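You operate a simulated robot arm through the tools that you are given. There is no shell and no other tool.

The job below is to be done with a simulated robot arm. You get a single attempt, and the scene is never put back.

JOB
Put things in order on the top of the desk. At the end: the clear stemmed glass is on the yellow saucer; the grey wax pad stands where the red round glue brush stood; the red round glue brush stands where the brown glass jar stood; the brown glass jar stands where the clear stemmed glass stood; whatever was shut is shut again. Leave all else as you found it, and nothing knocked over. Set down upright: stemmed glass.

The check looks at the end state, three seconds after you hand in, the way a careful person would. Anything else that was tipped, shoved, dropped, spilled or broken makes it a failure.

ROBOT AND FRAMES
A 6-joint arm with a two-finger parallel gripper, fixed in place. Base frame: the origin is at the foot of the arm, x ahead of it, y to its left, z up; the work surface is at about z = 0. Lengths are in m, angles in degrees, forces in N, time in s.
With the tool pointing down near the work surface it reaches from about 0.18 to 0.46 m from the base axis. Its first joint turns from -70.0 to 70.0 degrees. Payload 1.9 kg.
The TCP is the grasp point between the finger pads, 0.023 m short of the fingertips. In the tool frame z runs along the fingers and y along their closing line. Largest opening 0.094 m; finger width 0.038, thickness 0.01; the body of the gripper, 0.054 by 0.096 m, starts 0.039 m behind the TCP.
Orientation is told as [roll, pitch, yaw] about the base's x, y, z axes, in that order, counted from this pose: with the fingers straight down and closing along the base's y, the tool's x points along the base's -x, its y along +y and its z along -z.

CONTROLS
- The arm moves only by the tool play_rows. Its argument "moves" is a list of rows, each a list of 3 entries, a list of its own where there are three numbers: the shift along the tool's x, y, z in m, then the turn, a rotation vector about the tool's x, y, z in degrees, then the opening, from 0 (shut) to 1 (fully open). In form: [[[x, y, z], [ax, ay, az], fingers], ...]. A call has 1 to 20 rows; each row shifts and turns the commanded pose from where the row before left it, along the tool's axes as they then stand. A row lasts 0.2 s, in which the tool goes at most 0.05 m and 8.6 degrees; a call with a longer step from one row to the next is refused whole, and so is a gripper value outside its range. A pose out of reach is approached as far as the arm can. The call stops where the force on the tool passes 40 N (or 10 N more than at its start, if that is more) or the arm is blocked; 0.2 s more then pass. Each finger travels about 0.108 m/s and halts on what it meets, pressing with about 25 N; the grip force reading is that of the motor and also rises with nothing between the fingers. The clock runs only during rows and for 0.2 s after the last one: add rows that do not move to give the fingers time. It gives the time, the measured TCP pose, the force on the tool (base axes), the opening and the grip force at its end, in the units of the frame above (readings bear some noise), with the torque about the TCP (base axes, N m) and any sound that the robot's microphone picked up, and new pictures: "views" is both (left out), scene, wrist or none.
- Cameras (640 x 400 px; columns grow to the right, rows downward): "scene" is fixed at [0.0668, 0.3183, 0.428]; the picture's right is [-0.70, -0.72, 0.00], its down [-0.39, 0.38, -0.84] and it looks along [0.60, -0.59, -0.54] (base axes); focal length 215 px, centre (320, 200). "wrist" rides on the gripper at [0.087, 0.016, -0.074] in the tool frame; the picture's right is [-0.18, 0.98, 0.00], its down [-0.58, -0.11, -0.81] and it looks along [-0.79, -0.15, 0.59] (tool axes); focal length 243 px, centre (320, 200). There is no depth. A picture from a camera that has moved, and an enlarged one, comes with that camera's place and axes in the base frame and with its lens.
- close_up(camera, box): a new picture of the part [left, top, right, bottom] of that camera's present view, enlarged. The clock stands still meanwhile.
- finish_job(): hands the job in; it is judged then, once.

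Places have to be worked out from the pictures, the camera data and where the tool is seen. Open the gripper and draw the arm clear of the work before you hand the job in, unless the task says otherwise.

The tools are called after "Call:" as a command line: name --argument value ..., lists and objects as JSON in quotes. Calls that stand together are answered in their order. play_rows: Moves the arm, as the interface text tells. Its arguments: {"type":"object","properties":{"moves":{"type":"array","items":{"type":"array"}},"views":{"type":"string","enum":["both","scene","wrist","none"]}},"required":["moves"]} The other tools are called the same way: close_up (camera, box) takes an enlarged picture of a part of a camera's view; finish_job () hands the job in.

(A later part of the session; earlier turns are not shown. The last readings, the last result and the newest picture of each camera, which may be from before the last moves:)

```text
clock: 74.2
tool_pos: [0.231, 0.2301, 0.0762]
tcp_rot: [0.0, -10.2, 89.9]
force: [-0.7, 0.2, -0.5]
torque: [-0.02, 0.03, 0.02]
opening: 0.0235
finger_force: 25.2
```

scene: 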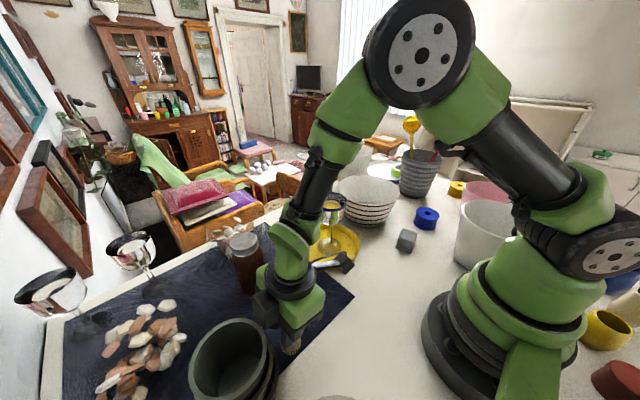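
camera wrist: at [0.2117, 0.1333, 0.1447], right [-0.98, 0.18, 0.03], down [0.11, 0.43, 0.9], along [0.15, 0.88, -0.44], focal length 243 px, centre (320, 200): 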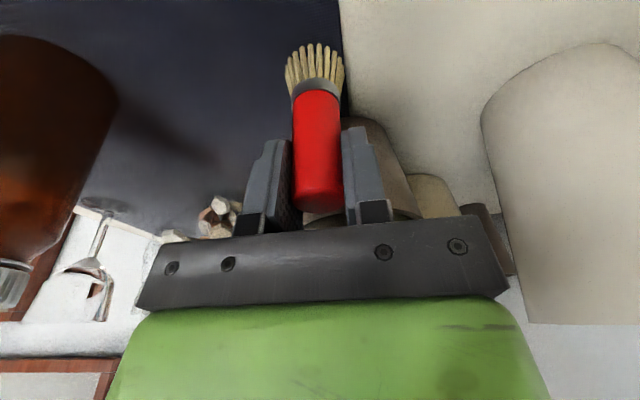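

Position is spot on at (0.2305, 0.2305); no contact yet at z = 0.076. I keep stepping down by about a millimetre.

Call:
play_rows --moves '[[[0.0002, 0, 0.0012], [0, 0, 0], 0.12], [[0, 0, 0], [0, 0, 0], 0.12]]' --views "none"

Call:
play_rows --moves '[[[0.0002, 0, 0.001], [0, 0, 0], 0.12], [[0, 0, 0], [0, 0, 0], 0.12]]' --views "none"

Call:
play_rows --moves '[[[0.0002, 0, 0.001], [0, 0, 0], 0.12], [[0, 0, 0], [0, 0, 0], 0.12]]' --views "scene"

Call:
close_up --camera "scene" --box '[230, 290, 350, 390]'

```text
clock: 74.8
tool_pos: [0.2311, 0.2301, 0.0737]
tcp_rot: [0.0, -10.2, 89.9]
force: [0.0, 0.4, 0.3]
torque: [0.02, 0.0, 0.03]
opening: 0.0239
finger_force: 24.6
```

```text
clock: 75.4
tool_pos: [0.2305, 0.2312, 0.0743]
tcp_rot: [0.0, -10.1, 89.9]
force: [0.5, 1.2, -0.3]
torque: [0.0, 0.02, -0.01]
opening: 0.0237
finger_force: 25.1
```

```text
clock: 76.0
tool_pos: [0.2311, 0.2307, 0.0727]
tcp_rot: [-0.1, -10.3, 89.8]
force: [-2.9, 0.5, 10.3]
torque: [0.03, 0.17, -0.02]
opening: 0.0236
finger_force: 24.5
```

scene: 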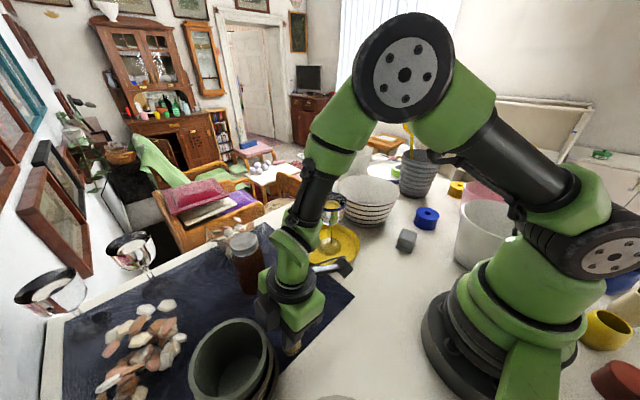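

```text
4.00 times, centred on (290, 340) of scene
camera zoom: at [0.0667, 0.3183, 0.428], right [-0.7, -0.72, 0.0], down [-0.39, 0.38, -0.84], along [0.6, -0.59, -0.54], focal length 859 px, centre (440, -360)
```

zoom: 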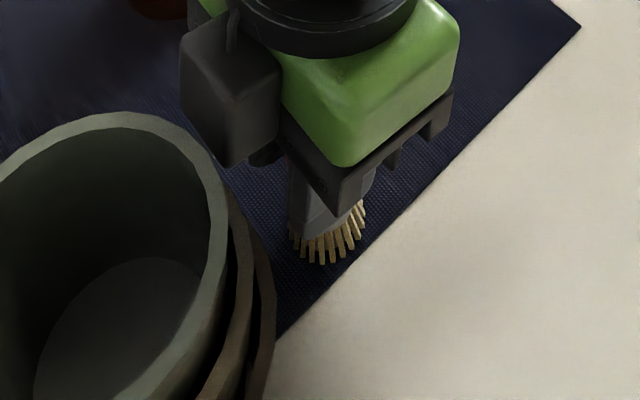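

Contact (10 N). I relieve 0.7 mm, then open the fingers slowly to release the brush.

Call:
play_rows --moves '[[[-0.0001, 0, -0.0007], [0, 0, 0], 0.12], [[0, 0, 0], [0, 0, 0], 0.12], [[0, 0, 0], [0, 0, 0], 0.28], [[0, 0, 0], [0, 0, 0], 0.38], [[0, 0, 0], [0, 0, 0], 0.5], [[0, 0, 0], [0, 0, 0], 0.6], [[0, 0, 0], [0, 0, 0], 0.6]]' --views "both"

Call:
close_up --camera "scene" --box '[230, 290, 350, 390]'

Call:
close_up --camera "wrist" --box '[220, 20, 460, 200]'

```text
clock: 77.6
tool_pos: [0.23, 0.231, 0.0744]
tcp_rot: [-0.1, -10.2, 89.9]
force: [0.7, -0.7, 0.7]
torque: [0.02, -0.02, -0.04]
opening: 0.0563
finger_force: 0.1
camera wrist: at [0.2146, 0.1311, 0.1315], right [-0.98, 0.18, 0.03], down [0.11, 0.43, 0.9], along [0.15, 0.88, -0.44], focal length 243 px, centre (320, 200)
```

scene: 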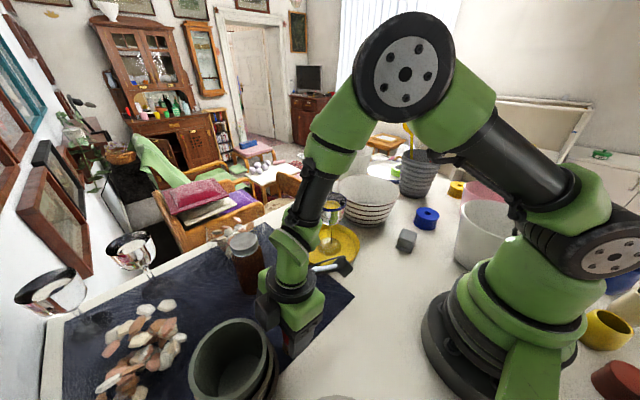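
wrist: 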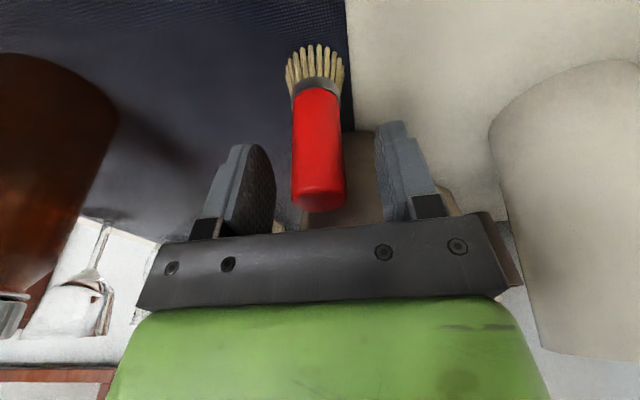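

```text
4.00 times, centred on (290, 340) of scene
camera zoom: at [0.0668, 0.3183, 0.428], right [-0.7, -0.72, 0.0], down [-0.39, 0.38, -0.84], along [0.6, -0.59, -0.54], focal length 859 px, centre (440, -360)
```

zoom: 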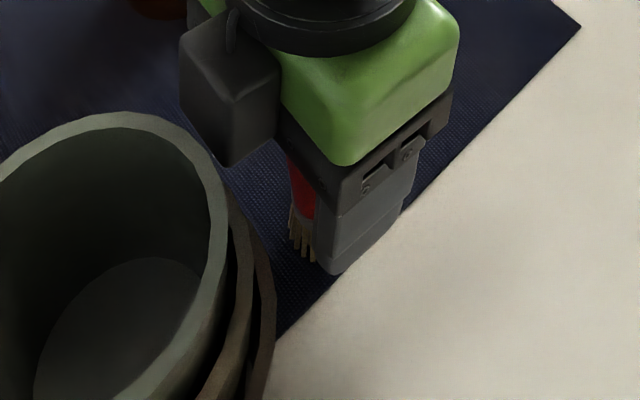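

```text
2.22 times, centred on (340, 110) of wrist
camera zoom: at [0.2146, 0.1311, 0.1315], right [-0.98, 0.18, 0.03], down [0.11, 0.43, 0.9], along [0.15, 0.88, -0.44], focal length 539 px, centre (276, 400)
```

zoom: 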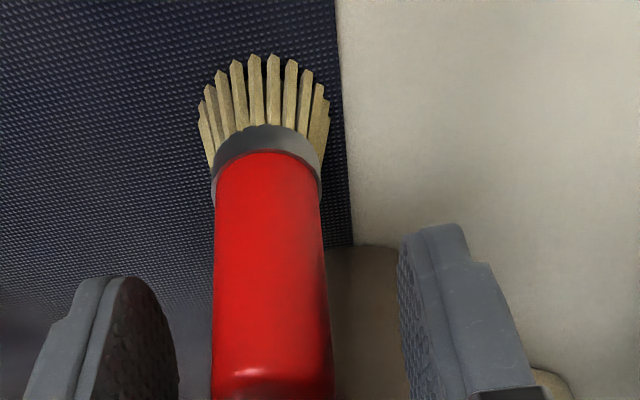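

The brush stands freely on the jar's old spot. I rise straight up, undo the tilt, and begin turning back.

Call:
play_rows --moves '[[[-0.0036, 0, -0.0197], [0, 0, 0], 0.6], [[-0.0071, 0, -0.0393], [0, 0, 0], 0.6], [[-0.0071, 0, -0.0393], [0, 0, 0], 0.6], [[-0.0036, 0, -0.0197], [0, 0, 0], 0.6], [[0, 0, 0], [0, 5.1, 0], 0.6], [[0, 0, 0], [0, 5.1, 0], 0.6], [[0, 0, 0], [0, 0, 8.2], 0.6], [[0, 0, 0], [0, 0, 8.2], 0.6], [[0, 0, 0], [0, 0, 8.2], 0.6], [[0, 0, 0], [0, 0, 8.2], 0.6], [[0, 0, 0], [0, 0, 8.2], 0.6], [[0, 0, 0], [0, 0, 8.2], 0.6], [[0, 0, 0], [0, 0, 8.2], 0.6], [[0, 0, 0], [0, 0, 8.2], 0.6], [[0, 0, 0], [0, 0, 8.2], 0.6], [[0, 0, 0], [0, 0, 8.2], 0.6], [[0, 0, 0], [0, 0, 8], 0.6], [[0, 0, 0], [0, 0, 0], 0.6]]' --views "both"

Call:
close_up --camera "scene" --box '[220, 270, 360, 390]'

```text
clock: 81.4
tool_pos: [0.2308, 0.2304, 0.193]
tcp_rot: [-0.1, 0.1, -0.2]
force: [0.2, 0.6, -0.1]
torque: [-0.03, -0.04, 0.0]
opening: 0.0564
finger_force: 0.1
camera wrist: at [0.1438, 0.2462, 0.2678], right [0.19, 0.98, 0.0], down [0.58, -0.11, 0.81], along [0.79, -0.15, -0.59], focal length 243 px, centre (320, 200)
```

scene: 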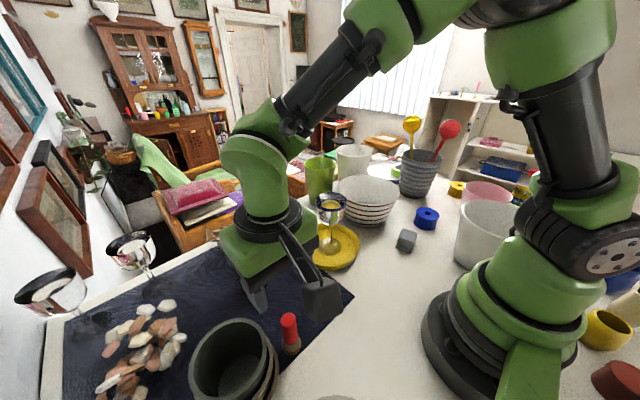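
wrist: 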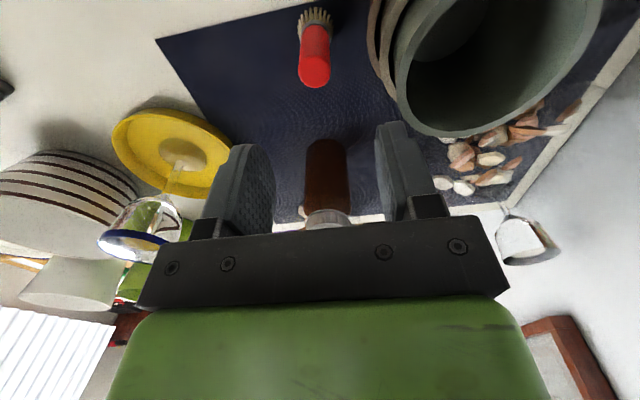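

```text
3.33 times, centred on (290, 330) of scene
camera zoom: at [0.0668, 0.3183, 0.428], right [-0.7, -0.72, 0.0], down [-0.39, 0.38, -0.84], along [0.6, -0.59, -0.54], focal length 716 px, centre (420, -233)
```

zoom: 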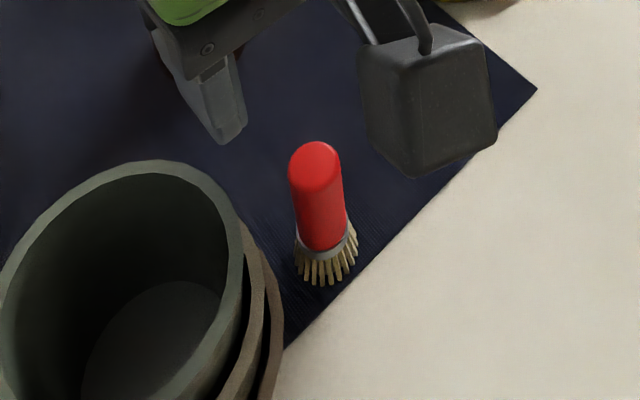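

The brush stands upright at the jar's place. Next I move to view the grey pad, finishing at yaw -90 so the camera looks along -y at it.

Call:
play_rows --moves '[[[0.0033, -0.0433, -0.0083], [0, 0, 0], 0.6], [[0.0033, -0.0433, -0.0083], [0, 0, 0], 0.6], [[0.0033, -0.0433, -0.0083], [0, 0, 0], 0.6], [[0.0033, -0.0433, -0.0083], [0, 0, 0], 0.6], [[0.0033, -0.0433, -0.0083], [0, 0, 0], 0.6], [[0.0033, -0.0433, -0.0083], [0, 0, 0], 0.6], [[0, 0, 0], [0, 0, 8.2], 0.6], [[0, 0, 0], [0, 0, 8.2], 0.6], [[0, 0, 0], [0, 0, 8.2], 0.6], [[0, 0, 0], [0, 0, 8.2], 0.6], [[0, 0, 0], [0, 0, 8.2], 0.6], [[0, 0, 0], [0, 0, 8.2], 0.6], [[0, 0, 0], [0, 0, 8.2], 0.6], [[0, 0, 0], [0, 0, 8.2], 0.6], [[0, 0, 0], [0, 0, 8.2], 0.6], [[0, 0, 0], [0, 0, 8.2], 0.6], [[0, 0, 0], [0, 0, 8], 0.6], [[0, 0, 0], [0, 0, 0], 0.6]]' --views "both"

Call:
close_up --camera "wrist" --box '[220, 0, 420, 160]'

Call:
close_up --camera "scene" --box '[370, 190, 450, 270]'

```text
clock: 85.2
tool_pos: [0.2093, -0.0286, 0.2423]
tcp_rot: [0.0, -0.1, -90.2]
force: [-0.1, 0.2, -0.1]
torque: [0.01, 0.03, 0.02]
opening: 0.0563
finger_force: 0.1
camera wrist: at [0.2271, 0.0562, 0.3169], right [0.98, -0.19, 0.0], down [-0.11, -0.58, 0.81], along [-0.15, -0.79, -0.59], focal length 243 px, centre (320, 200)
```

scene: 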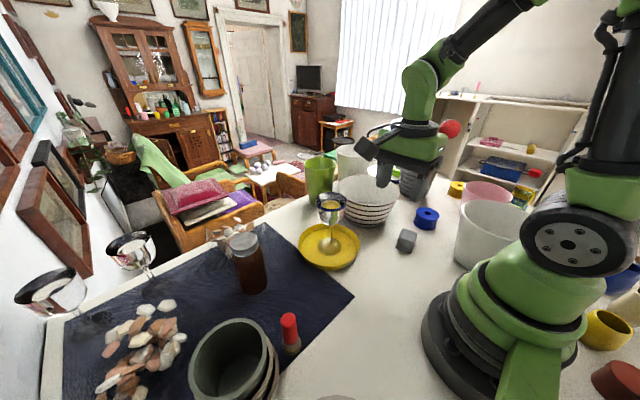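
wrist: 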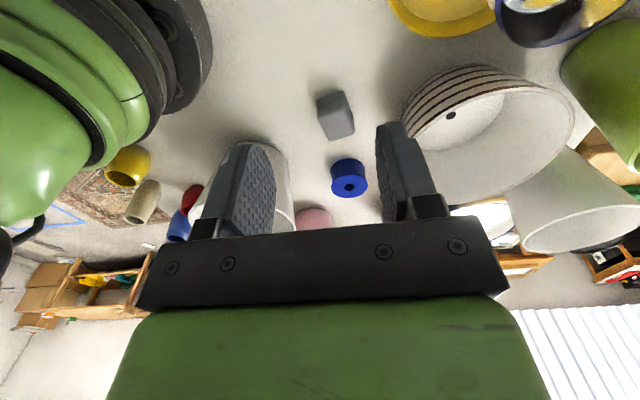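

```text
2.50 times, centred on (320, 80) of wrist
camera zoom: at [0.2271, 0.0562, 0.3169], right [0.98, -0.19, 0.0], down [-0.11, -0.58, 0.81], along [-0.15, -0.79, -0.59], focal length 606 px, centre (320, 500)
```

zoom: 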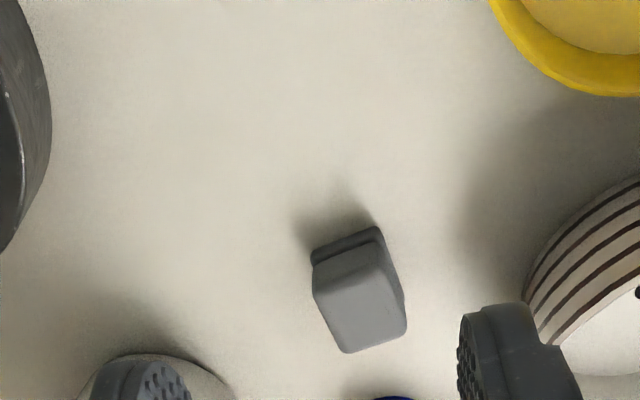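

```text
5.00 times, centred on (410, 230) of scene
camera zoom: at [0.0668, 0.3183, 0.428], right [-0.7, -0.72, 0.0], down [-0.39, 0.38, -0.84], along [0.6, -0.59, -0.54], focal length 1074 px, centre (-130, 50)
```

zoom: 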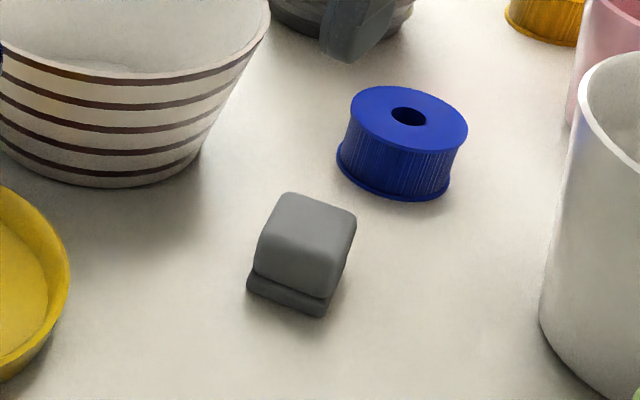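

I enlarge the pad in both views to get its edges, height and orientation.

Call:
close_up --camera "scene" --box '[390, 220, 425, 258]'

Call:
close_up --camera "wrist" --box '[305, 82, 365, 146]'

```text
10.53 times, centred on (408, 239) of scene
camera zoom: at [0.0668, 0.3183, 0.428], right [-0.7, -0.72, 0.0], down [-0.39, 0.38, -0.84], along [0.6, -0.59, -0.54], focal length 2262 px, centre (-601, -210)
```

zoom: 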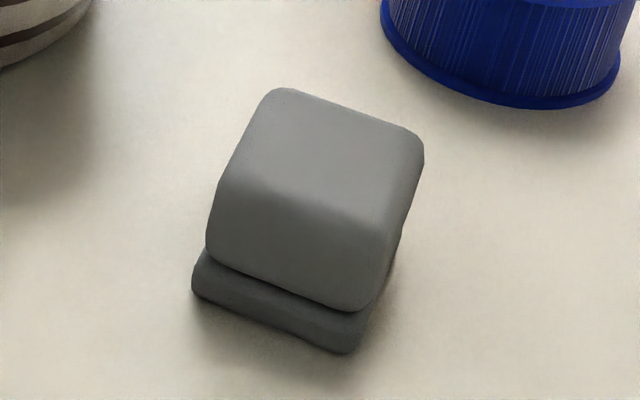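

```text
6.25 times, centred on (335, 114) of wrist
camera zoom: at [0.2271, 0.0562, 0.3169], right [0.98, -0.19, 0.0], down [-0.11, -0.58, 0.81], along [-0.15, -0.79, -0.59], focal length 1516 px, centre (226, 738)
```

zoom: 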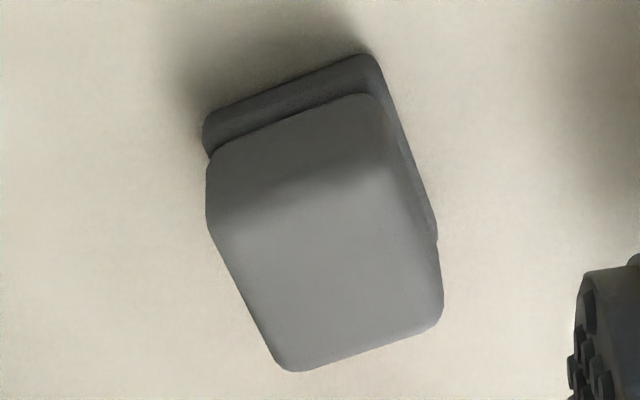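

The pad is a block about 0.036 × 0.034 × 0.048, centre near (0.209, -0.147), edges turned about 13°. I align the gripper to it (yaw -77), pre-tilt 10° (needed for the far placing), and hover above, offset 1 cm inward along the tilt direction.

Call:
play_rows --moves '[[[0, 0, 0], [0, 0, -6.5], 0.7], [[0, 0, 0], [0, 0, -6.5], 0.75], [[0, 0, 0], [0, -5, 0], 0.75], [[0, 0, 0], [0, -5, 0], 0.75], [[-0.0202, -0.0067, 0.0371], [0, 0, 0], 0.75], [[-0.0202, -0.0067, 0.0371], [0, 0, 0], 0.75], [[-0.0202, -0.0067, 0.0371], [0, 0, 0], 0.75], [[-0.0202, -0.0067, 0.0371], [0, 0, 0], 0.75], [[0, 0, 0], [0, 0, 0], 0.75]]' --views "both"

Call:
close_up --camera "wrist" --box '[220, 20, 420, 180]'

Call:
close_up --camera "scene" --box '[340, 150, 480, 270]'

```text
clock: 87.2
tool_pos: [0.2076, -0.1394, 0.1113]
tcp_rot: [0.0, -9.9, -77.3]
force: [0.3, -0.1, -0.4]
torque: [-0.04, 0.01, -0.03]
opening: 0.0707
finger_force: 0.0
camera wrist: at [0.2011, -0.0406, 0.1698], right [1.0, 0.04, 0.03], down [-0.01, -0.45, 0.89], along [0.05, -0.89, -0.45], focal length 243 px, centre (320, 200)
```

scene: 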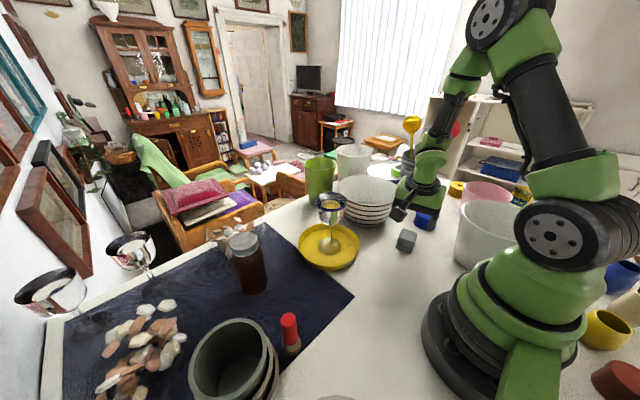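
wrist: 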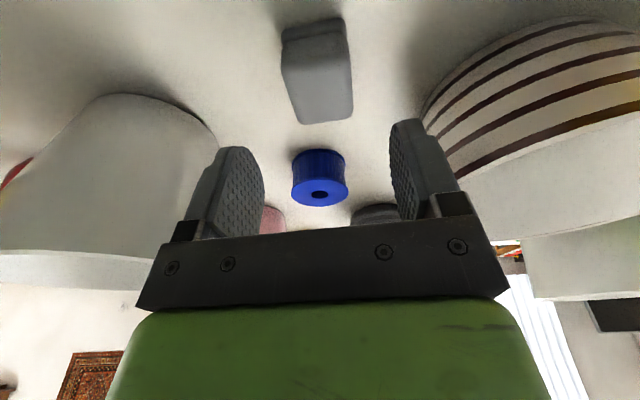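

```text
2.50 times, centred on (320, 100) of wrist
camera zoom: at [0.2011, -0.0406, 0.1698], right [1.0, 0.04, 0.03], down [-0.01, -0.45, 0.89], along [0.05, -0.89, -0.45], focal length 606 px, centre (320, 450)
```

zoom: 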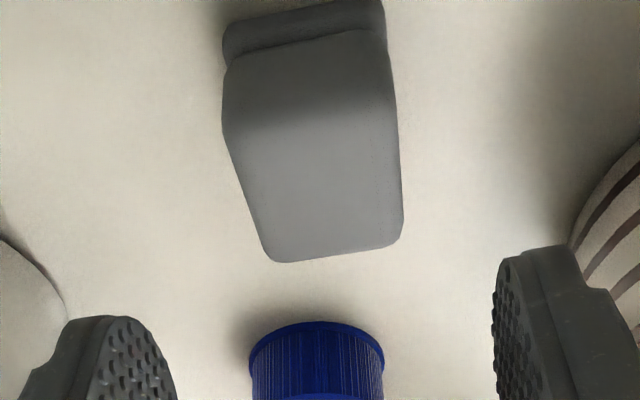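

```text
3.33 times, centred on (410, 210) of scene
camera zoom: at [0.0668, 0.3183, 0.428], right [-0.7, -0.72, 0.0], down [-0.39, 0.38, -0.84], along [0.6, -0.59, -0.54], focal length 716 px, centre (20, 167)
```

zoom: 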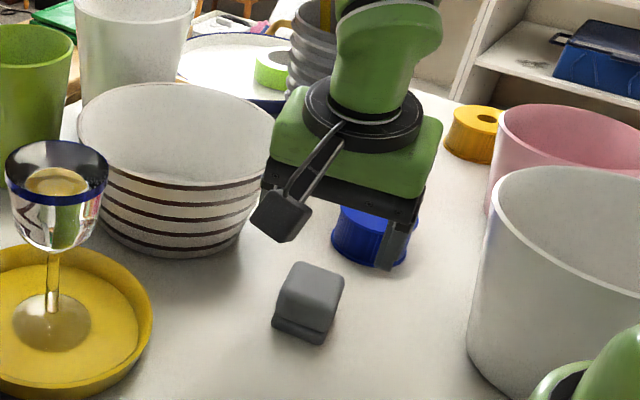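

This view confirms pad centre (0.2094, -0.1443), edges at about 11°. I shift 5 mm inward and descend to TCP z = 0.045 with the fingers either side.

Call:
play_rows --moves '[[[0.0054, 0.0002, 0.0215], [0, 0, 0], 0.75], [[0.0054, 0.0002, 0.0215], [0, 0, 0], 0.75], [[0.0054, 0.0002, 0.0215], [0, 0, 0], 0.75], [[0, 0, 0], [0, 0, 0], 0.75]]' --views "both"

Call:
close_up --camera "wrist" --box '[220, 60, 420, 220]'

Call:
close_up --camera "scene" --box '[340, 150, 480, 270]'

```text
clock: 88.2
tool_pos: [0.2201, -0.1387, 0.0558]
tcp_rot: [-0.3, -10.0, -77.0]
force: [1.2, -0.3, -0.5]
torque: [-0.01, -0.02, 0.0]
opening: 0.0708
finger_force: 0.1
out of reach, approached as far as the arm can: row 2, 3
camera wrist: at [0.214, -0.0408, 0.1142], right [1.0, 0.04, 0.03], down [-0.01, -0.45, 0.89], along [0.05, -0.89, -0.45], focal length 243 px, centre (320, 200)
```

scene: 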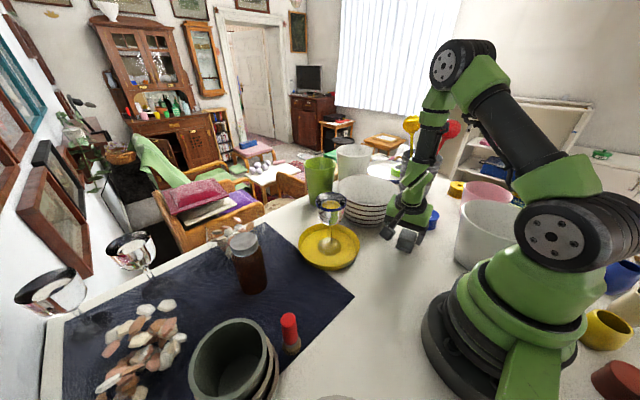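
wrist: 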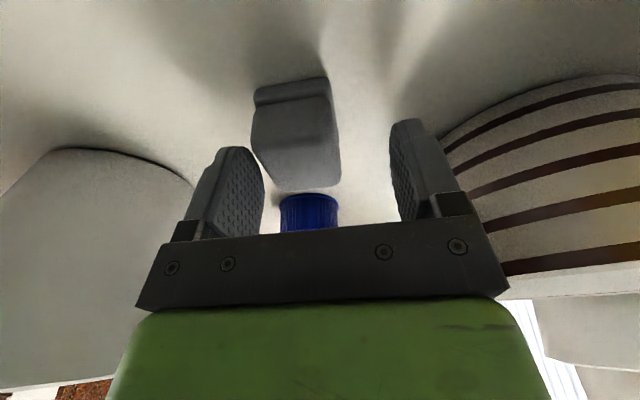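

```text
2.50 times, centred on (320, 140) of wrist
camera zoom: at [0.214, -0.0408, 0.1142], right [1.0, 0.04, 0.03], down [-0.01, -0.45, 0.89], along [0.05, -0.89, -0.45], focal length 606 px, centre (320, 350)
```

zoom: 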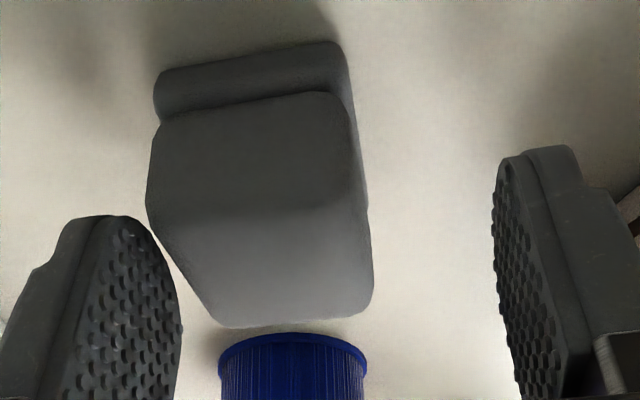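

```text
3.33 times, centred on (410, 210) of scene
camera zoom: at [0.0668, 0.3183, 0.428], right [-0.7, -0.72, 0.0], down [-0.39, 0.38, -0.84], along [0.6, -0.59, -0.54], focal length 716 px, centre (20, 167)
```

zoom: 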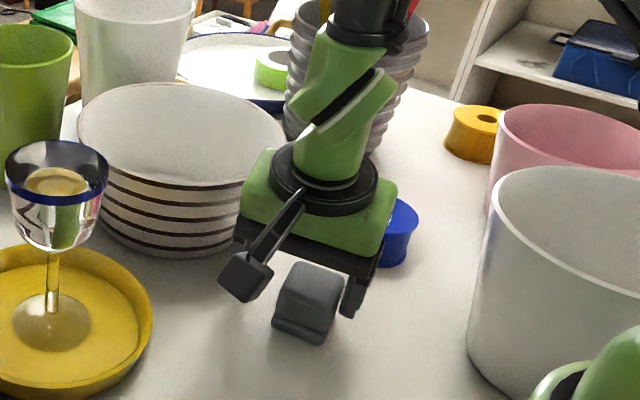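

The low pose with 10° tilt so close to the base is out of the arm's range; it stopped short without touching the pad. I rise straight up again and will use a smaller tilt.

Call:
play_rows --moves '[[[-0.0035, 0, -0.0197], [0, 0, 0], 0.75], [[-0.0068, 0, -0.0394], [0, 0, 0], 0.75], [[0, 0, 0], [0, 0, 0], 0.75]]' --views "wrist"

Call:
close_up --camera "scene" --box '[340, 150, 480, 270]'

```text
clock: 89.0
tool_pos: [0.2195, -0.1407, 0.1155]
tcp_rot: [0.0, -10.0, -77.1]
force: [0.0, -0.6, 0.5]
torque: [0.03, -0.01, -0.01]
opening: 0.0707
finger_force: 0.2
camera wrist: at [0.2133, -0.0417, 0.1744], right [1.0, 0.04, 0.03], down [-0.01, -0.45, 0.89], along [0.05, -0.89, -0.45], focal length 243 px, centre (320, 200)
```

wrist: 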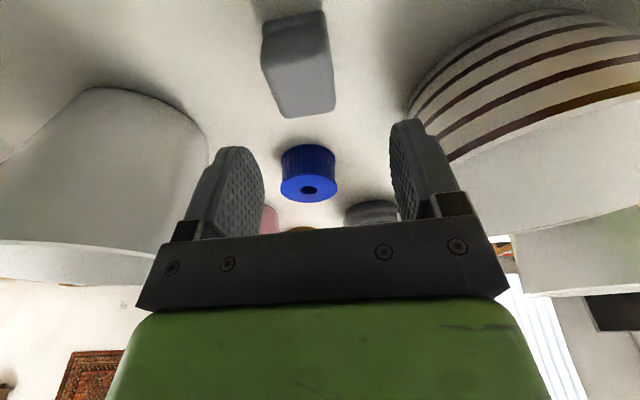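

```text
3.33 times, centred on (410, 210) of scene
camera zoom: at [0.0668, 0.3183, 0.428], right [-0.7, -0.72, 0.0], down [-0.39, 0.38, -0.84], along [0.6, -0.59, -0.54], focal length 716 px, centre (20, 167)
```

zoom: 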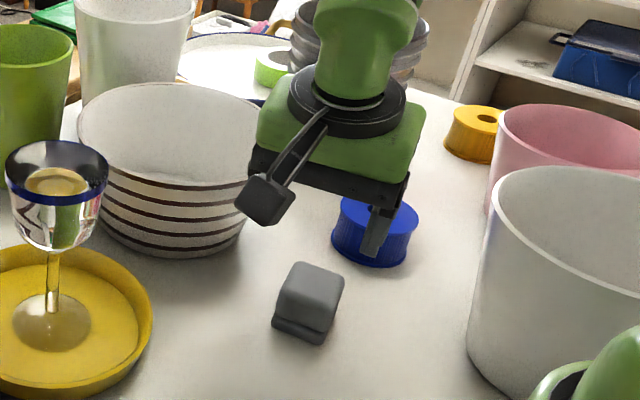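

The pad hasn't moved. I reduce the tilt to 4°, align yaw to -79, and hover at (0.207, -0.1315).

Call:
play_rows --moves '[[[0, 0, 0], [0, 6, 0], 0.75], [[0, 0, 0], [0.13, 0, 1.9], 0.75], [[0.0114, -0.0106, -0.0008], [0, 0, 0], 0.75], [[0, 0, 0], [0, 0, 0], 0.75]]' --views "wrist"

Call:
close_up --camera "wrist" --box '[220, 0, 420, 160]'

```text
clock: 90.0
tool_pos: [0.2076, -0.1296, 0.1152]
tcp_rot: [0.0, -4.0, -78.9]
force: [-0.6, 0.1, 0.5]
torque: [0.01, 0.01, 0.04]
opening: 0.0707
finger_force: 0.1
camera wrist: at [0.2059, -0.0378, 0.1832], right [1.0, 0.01, 0.01], down [-0.01, -0.54, 0.84], along [0.01, -0.84, -0.54], focal length 243 px, centre (320, 200)
```

wrist: 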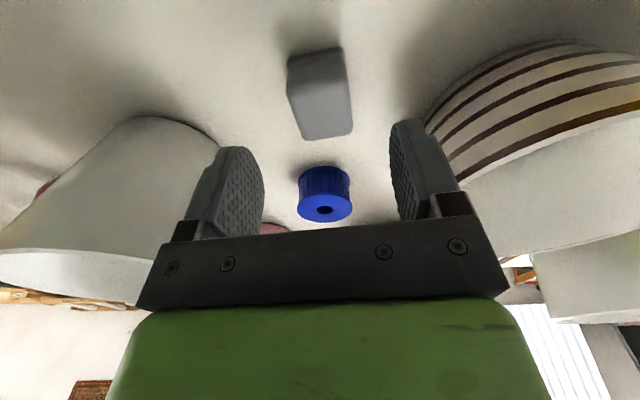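

```text
2.50 times, centred on (320, 80) of wrist
camera zoom: at [0.2059, -0.0378, 0.1832], right [1.0, 0.01, 0.01], down [-0.01, -0.54, 0.84], along [0.01, -0.84, -0.54], focal length 606 px, centre (320, 500)
```

zoom: 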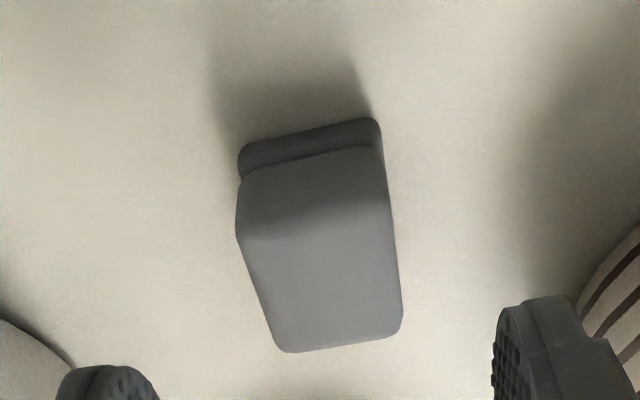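

Pad centre re-measured at (0.2093, -0.145). I adjust a few millimetres outward and lower to z = 0.07 (fingertips just at the pad's top level), checking that it is in range.

Call:
play_rows --moves '[[[-0.0028, -0.0005, 0.015], [0, 0, 0], 0.75], [[0.0008, -0.0005, 0.015], [0, 0, 0], 0.75], [[0.0008, 0, 0.015], [0, 0, 0], 0.75], [[0, 0, 0], [0, 0, 0], 0.75]]' --views "wrist"

Call:
close_up --camera "wrist" --box '[220, 40, 420, 200]'

```text
clock: 91.0
tool_pos: [0.209, -0.1346, 0.068]
tcp_rot: [-0.2, -3.9, -79.0]
force: [-0.3, -0.3, 0.2]
torque: [0.01, 0.0, -0.02]
opening: 0.0705
finger_force: 0.2
camera wrist: at [0.2078, -0.0433, 0.1371], right [1.0, 0.01, 0.01], down [-0.01, -0.54, 0.84], along [0.01, -0.84, -0.54], focal length 243 px, centre (320, 200)
```

wrist: 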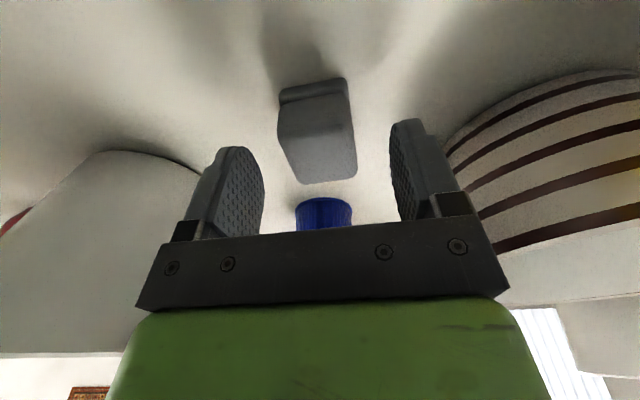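

```text
2.50 times, centred on (320, 120) of wrist
camera zoom: at [0.2078, -0.0433, 0.1371], right [1.0, 0.01, 0.01], down [-0.01, -0.54, 0.84], along [0.01, -0.84, -0.54], focal length 606 px, centre (320, 400)
```

zoom: 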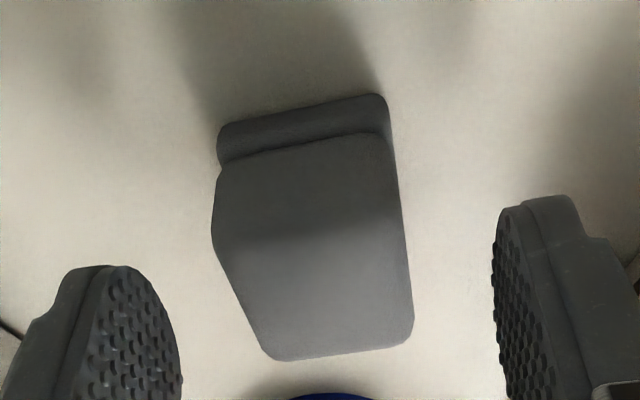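

In range, laterally centred. I descend the last 18 mm to TCP z = 0.05 and close on the block.

Call:
play_rows --moves '[[[0.0006, -0.0015, 0.009], [0, 0, 0], 0.75], [[0.0007, 0, 0.009], [0, 0, 0], 0.75], [[0, 0, 0], [0, 0, 0], 0.75]]' --views "wrist"

Call:
close_up --camera "wrist" --box '[220, 60, 420, 220]'

Call:
close_up --camera "scene" --box '[340, 150, 480, 270]'

```text
clock: 91.8
tool_pos: [0.2082, -0.136, 0.0622]
tcp_rot: [-0.1, -4.1, -79.0]
force: [-0.4, -0.4, -0.8]
torque: [-0.01, -0.02, 0.01]
opening: 0.0705
finger_force: 0.1
out of reach, approached as far as the arm can: row 1, 2
camera wrist: at [0.2068, -0.0439, 0.1297], right [1.0, 0.01, 0.01], down [-0.01, -0.53, 0.85], along [0.01, -0.85, -0.53], focal length 243 px, centre (320, 200)
```

wrist: 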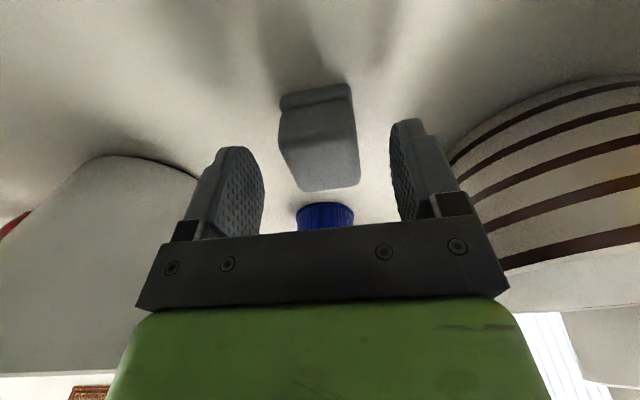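

```text
2.50 times, centred on (320, 140) of wrist
camera zoom: at [0.2068, -0.0439, 0.1297], right [1.0, 0.01, 0.01], down [-0.01, -0.53, 0.85], along [0.01, -0.85, -0.53], focal length 606 px, centre (320, 350)
```

zoom: 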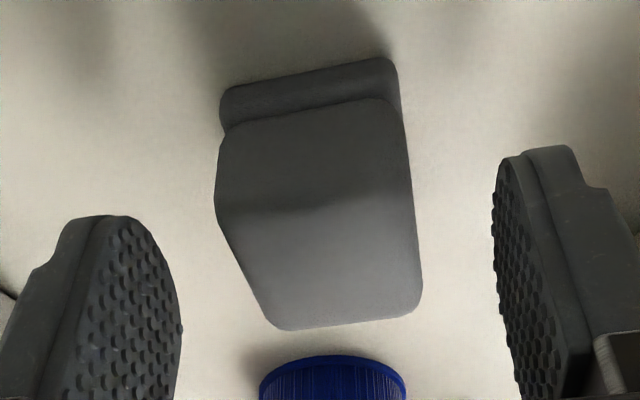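

```text
3.33 times, centred on (410, 210) of scene
camera zoom: at [0.0668, 0.3183, 0.428], right [-0.7, -0.72, 0.0], down [-0.39, 0.38, -0.84], along [0.6, -0.59, -0.54], focal length 716 px, centre (20, 167)
```

zoom: 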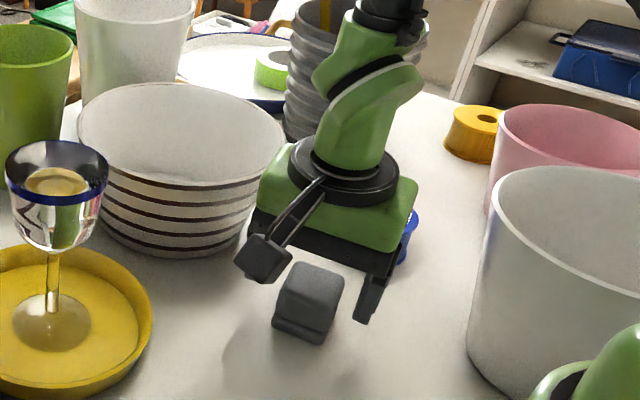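

The limit bites even at 4° tilt here. I go back up, remove the tilt entirely, and grip the block a little more on its inner side (1.5 cm offset) so the far placing stays within reach.

Call:
play_rows --moves '[[[-0.0021, 0, -0.03], [0, 0, 0], 0.75], [[0, 0, 0], [0, 4.0, 0], 0.75], [[0.0059, -0.0007, 0], [0, 0, 0], 0.75], [[0, 0, 0], [0, 0, 0], 0.75]]' --views "none"

Call:
play_rows --moves '[[[0, 0, 0.015], [0, 0, 0], 0.75], [[0, 0, 0.012], [0, 0, 0], 0.75], [[0, 0, 0], [0, 0, 0], 0.75]]' --views "wrist"

Call:
close_up --camera "wrist" --box '[220, 40, 420, 200]'

```text
clock: 92.8
tool_pos: [0.2073, -0.1321, 0.0765]
tcp_rot: [-0.9, -4.0, -79.1]
force: [0.3, -0.1, 0.0]
torque: [0.02, -0.03, 0.0]
opening: 0.0704
finger_force: 0.0
out of reach, approached as far as the arm can: row 1, 2
```

```text
clock: 93.6
tool_pos: [0.2064, -0.134, 0.0563]
tcp_rot: [-1.0, -4.2, -79.1]
force: [-0.1, 0.6, 0.4]
torque: [-0.02, 0.01, -0.01]
opening: 0.0704
finger_force: 0.1
out of reach, approached as far as the arm can: row 2
camera wrist: at [0.2059, -0.0413, 0.1251], right [1.0, 0.0, 0.0], down [0.01, -0.53, 0.85], along [0.0, -0.85, -0.53], focal length 243 px, centre (320, 200)
```

wrist: 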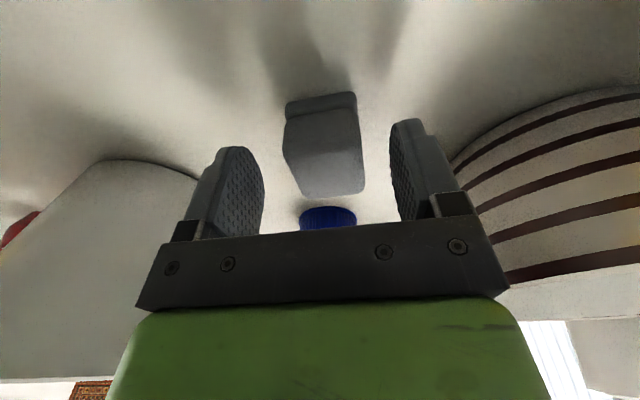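

```text
2.50 times, centred on (320, 120) of wrist
camera zoom: at [0.2059, -0.0413, 0.1251], right [1.0, 0.0, 0.0], down [0.01, -0.53, 0.85], along [0.0, -0.85, -0.53], focal length 606 px, centre (320, 400)
```

zoom: 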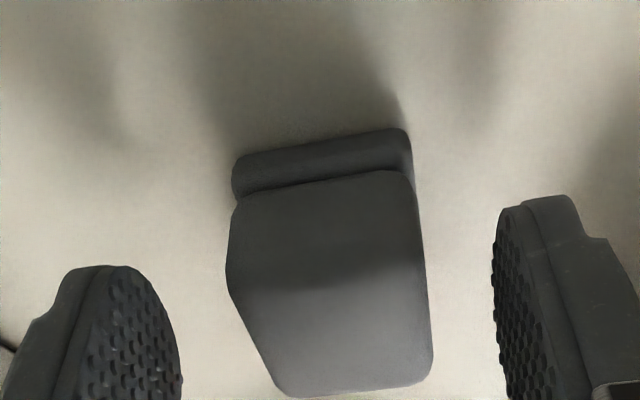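

The wrist is at a joint limit in this fold. I lift straight up first, then move outward to free it and reset the orientation there.

Call:
play_rows --moves '[[[-0.0014, 0, -0.02], [0, 0, 0], 0.75], [[-0.0028, 0, -0.04], [0, 0, 0], 0.75], [[0, 0, 0], [0, 0, 0], 0.75]]' --views "none"

Call:
play_rows --moves '[[[-0.014, 0.0205, -0.03], [0, 0, 0], 0.75], [[-0.014, 0.0205, -0.03], [0, 0, 0], 0.75], [[0, 0, 0], [0, 0, 0], 0.75]]' --views "both"

```text
clock: 94.4
tool_pos: [0.2069, -0.1352, 0.1092]
tcp_rot: [-0.9, -4.1, -79.2]
force: [0.6, -0.1, -0.1]
torque: [0.02, 0.0, 0.04]
opening: 0.0702
finger_force: 0.0
out of reach, approached as far as the arm can: row 1
```

```text
clock: 95.2
tool_pos: [0.2524, -0.1464, 0.1698]
tcp_rot: [-0.9, -4.0, -79.1]
force: [-0.4, -0.5, 0.2]
torque: [0.01, -0.01, 0.02]
opening: 0.0706
finger_force: 0.1
camera wrist: at [0.2514, -0.0552, 0.2381], right [1.0, 0.01, 0.0], down [0.0, -0.53, 0.85], along [0.0, -0.85, -0.53], focal length 243 px, centre (320, 200)
```

scene: 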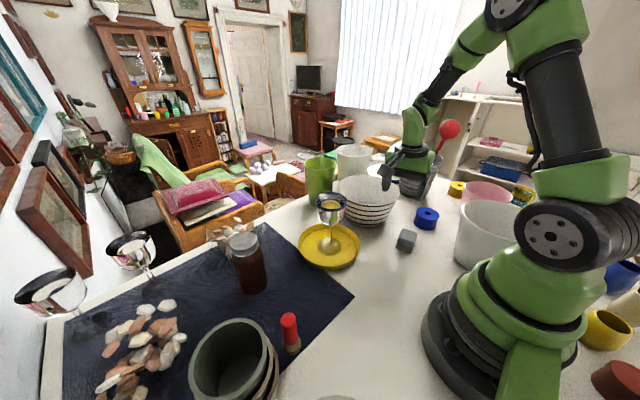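
wrist: 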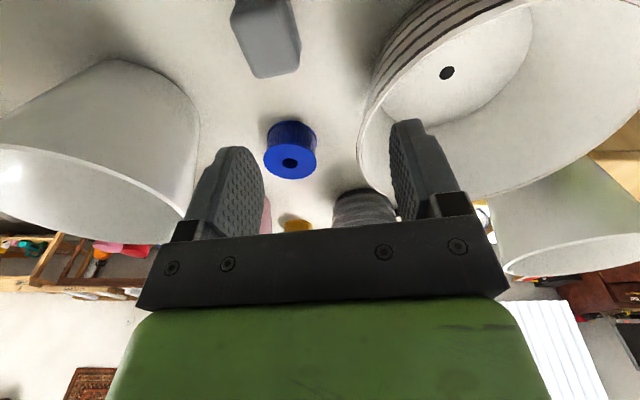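

Free again at (0.252, -0.146). I zero the tilt and roll here, then return above the pad.

Call:
play_rows --moves '[[[0, 0, 0], [-0.9, 4.0, 0], 0.75], [[0, 0, 0], [0, 0, 0], 0.75], [[0.0123, -0.021, 0.03], [0, 0, 0], 0.75], [[0.0123, -0.021, 0.03], [0, 0, 0], 0.75], [[0, 0, 0], [0, 0, 0], 0.75]]' --views "none"

Call:
play_rows --moves '[[[0, 0, 0.015], [0, 0, 0], 0.75], [[0, 0, 0.015], [0, 0, 0], 0.75], [[0, 0, 0], [0, 0, 0], 0.75]]' --views "wrist"

Call:
close_up --camera "wrist" --box '[220, 0, 420, 160]'

```text
clock: 96.4
tool_pos: [0.207, -0.1321, 0.1078]
tcp_rot: [0.0, -0.1, -79.3]
force: [0.5, 0.0, 0.0]
torque: [0.01, 0.01, -0.02]
opening: 0.0705
finger_force: 0.2
```

```text
clock: 97.2
tool_pos: [0.2061, -0.1326, 0.0793]
tcp_rot: [0.0, -0.1, -79.2]
force: [0.5, 0.9, 0.0]
torque: [0.0, 0.03, -0.02]
opening: 0.0705
finger_force: 0.0
camera wrist: at [0.2058, -0.046, 0.1537], right [1.0, 0.0, 0.0], down [0.0, -0.59, 0.81], along [0.0, -0.81, -0.59], focal length 243 px, centre (320, 200)
```

wrist: 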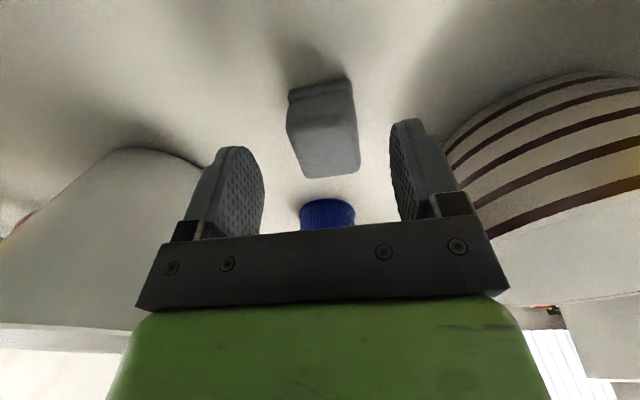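

```text
2.50 times, centred on (320, 80) of wrist
camera zoom: at [0.2058, -0.046, 0.1537], right [1.0, 0.0, 0.0], down [0.0, -0.59, 0.81], along [0.0, -0.81, -0.59], focal length 606 px, centre (320, 500)
```

zoom: 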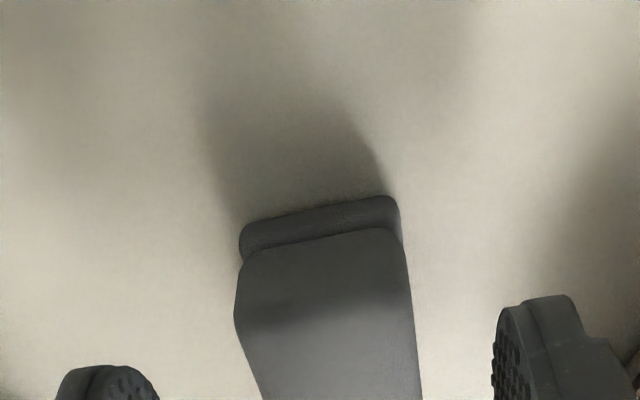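

Tilt-free works at z = 0.079 and the pad hasn't moved. I shift 2 mm inward and continue down to z about 0.051.

Call:
play_rows --moves '[[[0.002, 0.0006, 0.01], [0, 0, 0], 0.75], [[0, 0, 0.01], [0, 0, 0], 0.75], [[0, 0, 0], [0, 0, 0], 0.75]]' --views "none"

Call:
play_rows --moves '[[[0, 0, 0.008], [0, 0, 0], 0.75], [[0, 0, 0], [0, 0, 0], 0.75]]' --views "wrist"

Call:
close_up --camera "wrist" --box '[220, 40, 420, 200]'

```text
clock: 98.0
tool_pos: [0.2053, -0.1307, 0.0593]
tcp_rot: [0.0, -0.2, -79.1]
force: [0.2, 0.1, -0.7]
torque: [0.01, 0.0, 0.04]
opening: 0.0706
finger_force: 0.0
```

```text
clock: 98.6
tool_pos: [0.2054, -0.13, 0.0503]
tcp_rot: [0.1, -0.1, -79.2]
force: [-0.1, 0.0, -0.5]
torque: [0.01, 0.02, -0.03]
opening: 0.0706
finger_force: 0.0
camera wrist: at [0.2055, -0.044, 0.1256], right [1.0, 0.0, 0.0], down [0.0, -0.59, 0.81], along [0.0, -0.81, -0.59], focal length 243 px, centre (320, 200)
```

wrist: 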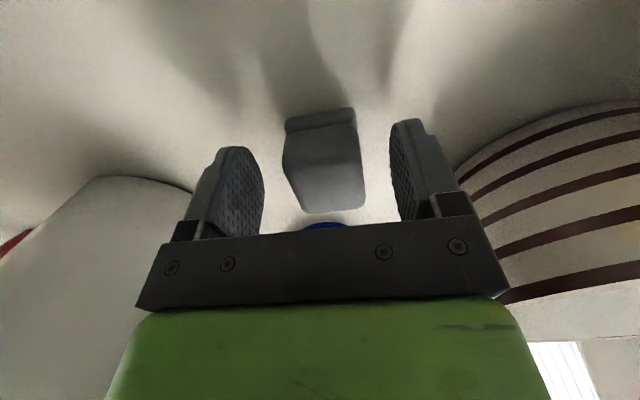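

```text
2.50 times, centred on (320, 120) of wrist
camera zoom: at [0.2055, -0.044, 0.1256], right [1.0, 0.0, 0.0], down [0.0, -0.59, 0.81], along [0.0, -0.81, -0.59], focal length 606 px, centre (320, 400)
```

zoom: 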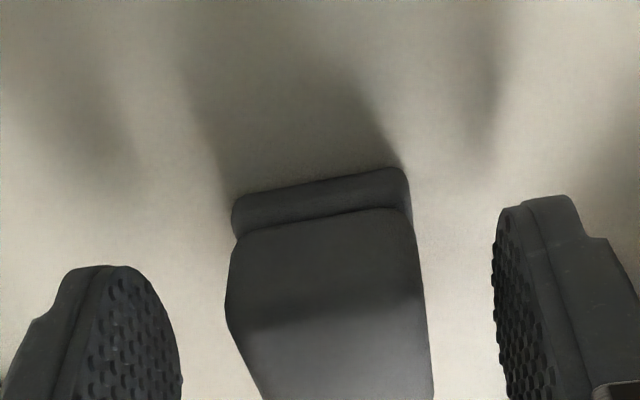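

In position without limits. I lower 4 mm more for a better bite and close gradually on the block.

Call:
play_rows --moves '[[[0, 0, 0.004], [0, 0, 0], 0.75], [[0, 0, 0], [0, 0, 0], 0.6], [[0, 0, 0], [0, 0, 0], 0.5], [[0, 0, 0], [0, 0, 0], 0.42], [[0, 0, 0], [0, 0, 0], 0.34], [[0, 0, 0], [0, 0, 0], 0.26], [[0, 0, 0], [0, 0, 0], 0.26]]' --views "both"

Call:
close_up --camera "wrist" --box '[220, 40, 420, 200]'

Call:
close_up --camera "scene" --box '[340, 150, 480, 270]'

```text
clock: 100.2
tool_pos: [0.2054, -0.1307, 0.0475]
tcp_rot: [0.0, 0.0, -79.2]
force: [0.5, -0.4, -0.1]
torque: [0.02, 0.0, 0.0]
opening: 0.0414
finger_force: 24.8
camera wrist: at [0.2055, -0.0438, 0.1215], right [1.0, 0.0, 0.0], down [0.0, -0.59, 0.81], along [0.0, -0.81, -0.59], focal length 243 px, centre (320, 200)
```

scene: 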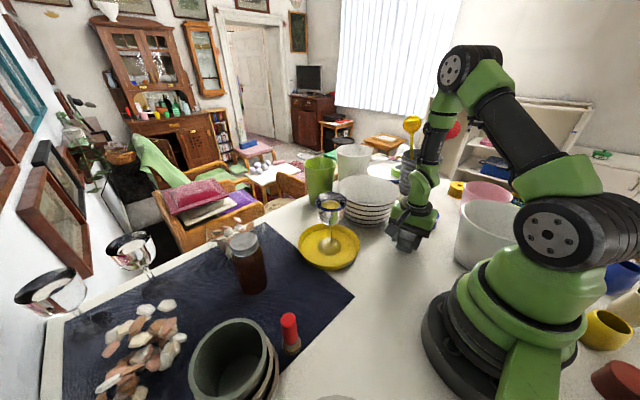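
wrist: 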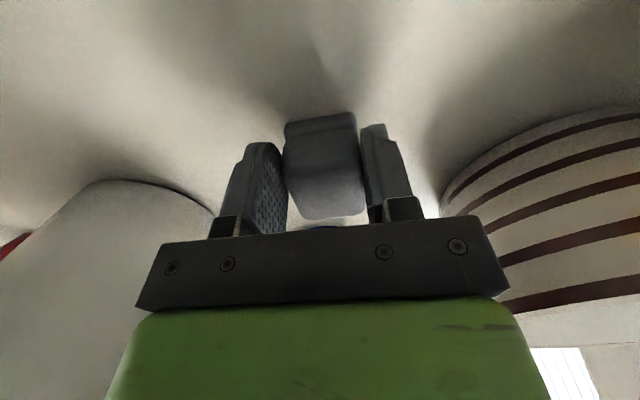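

```text
2.50 times, centred on (320, 120) of wrist
camera zoom: at [0.2055, -0.0438, 0.1215], right [1.0, 0.0, 0.0], down [0.0, -0.59, 0.81], along [0.0, -0.81, -0.59], focal length 606 px, centre (320, 400)
```

zoom: 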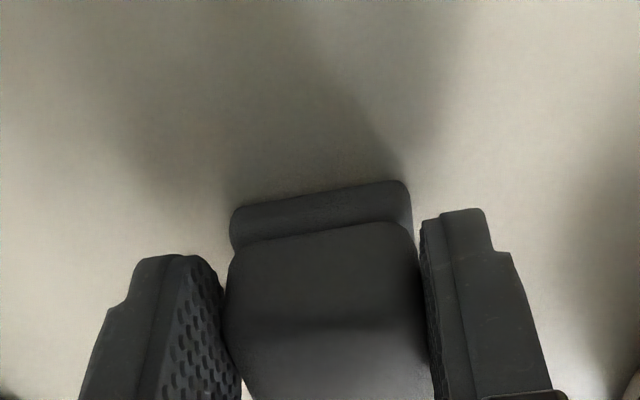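

```text
3.33 times, centred on (410, 210) of scene
camera zoom: at [0.0668, 0.3183, 0.428], right [-0.7, -0.72, 0.0], down [-0.39, 0.38, -0.84], along [0.6, -0.59, -0.54], focal length 716 px, centre (20, 167)
```

zoom: 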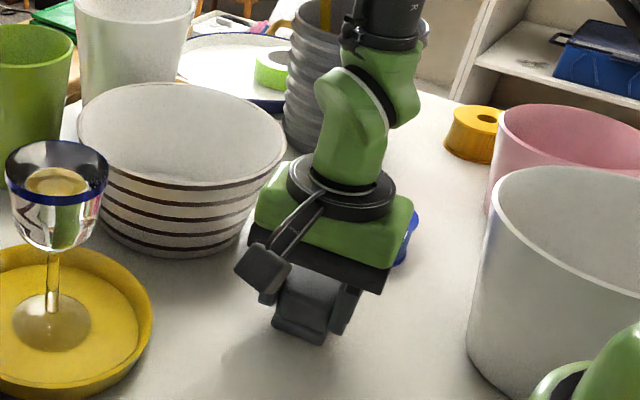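

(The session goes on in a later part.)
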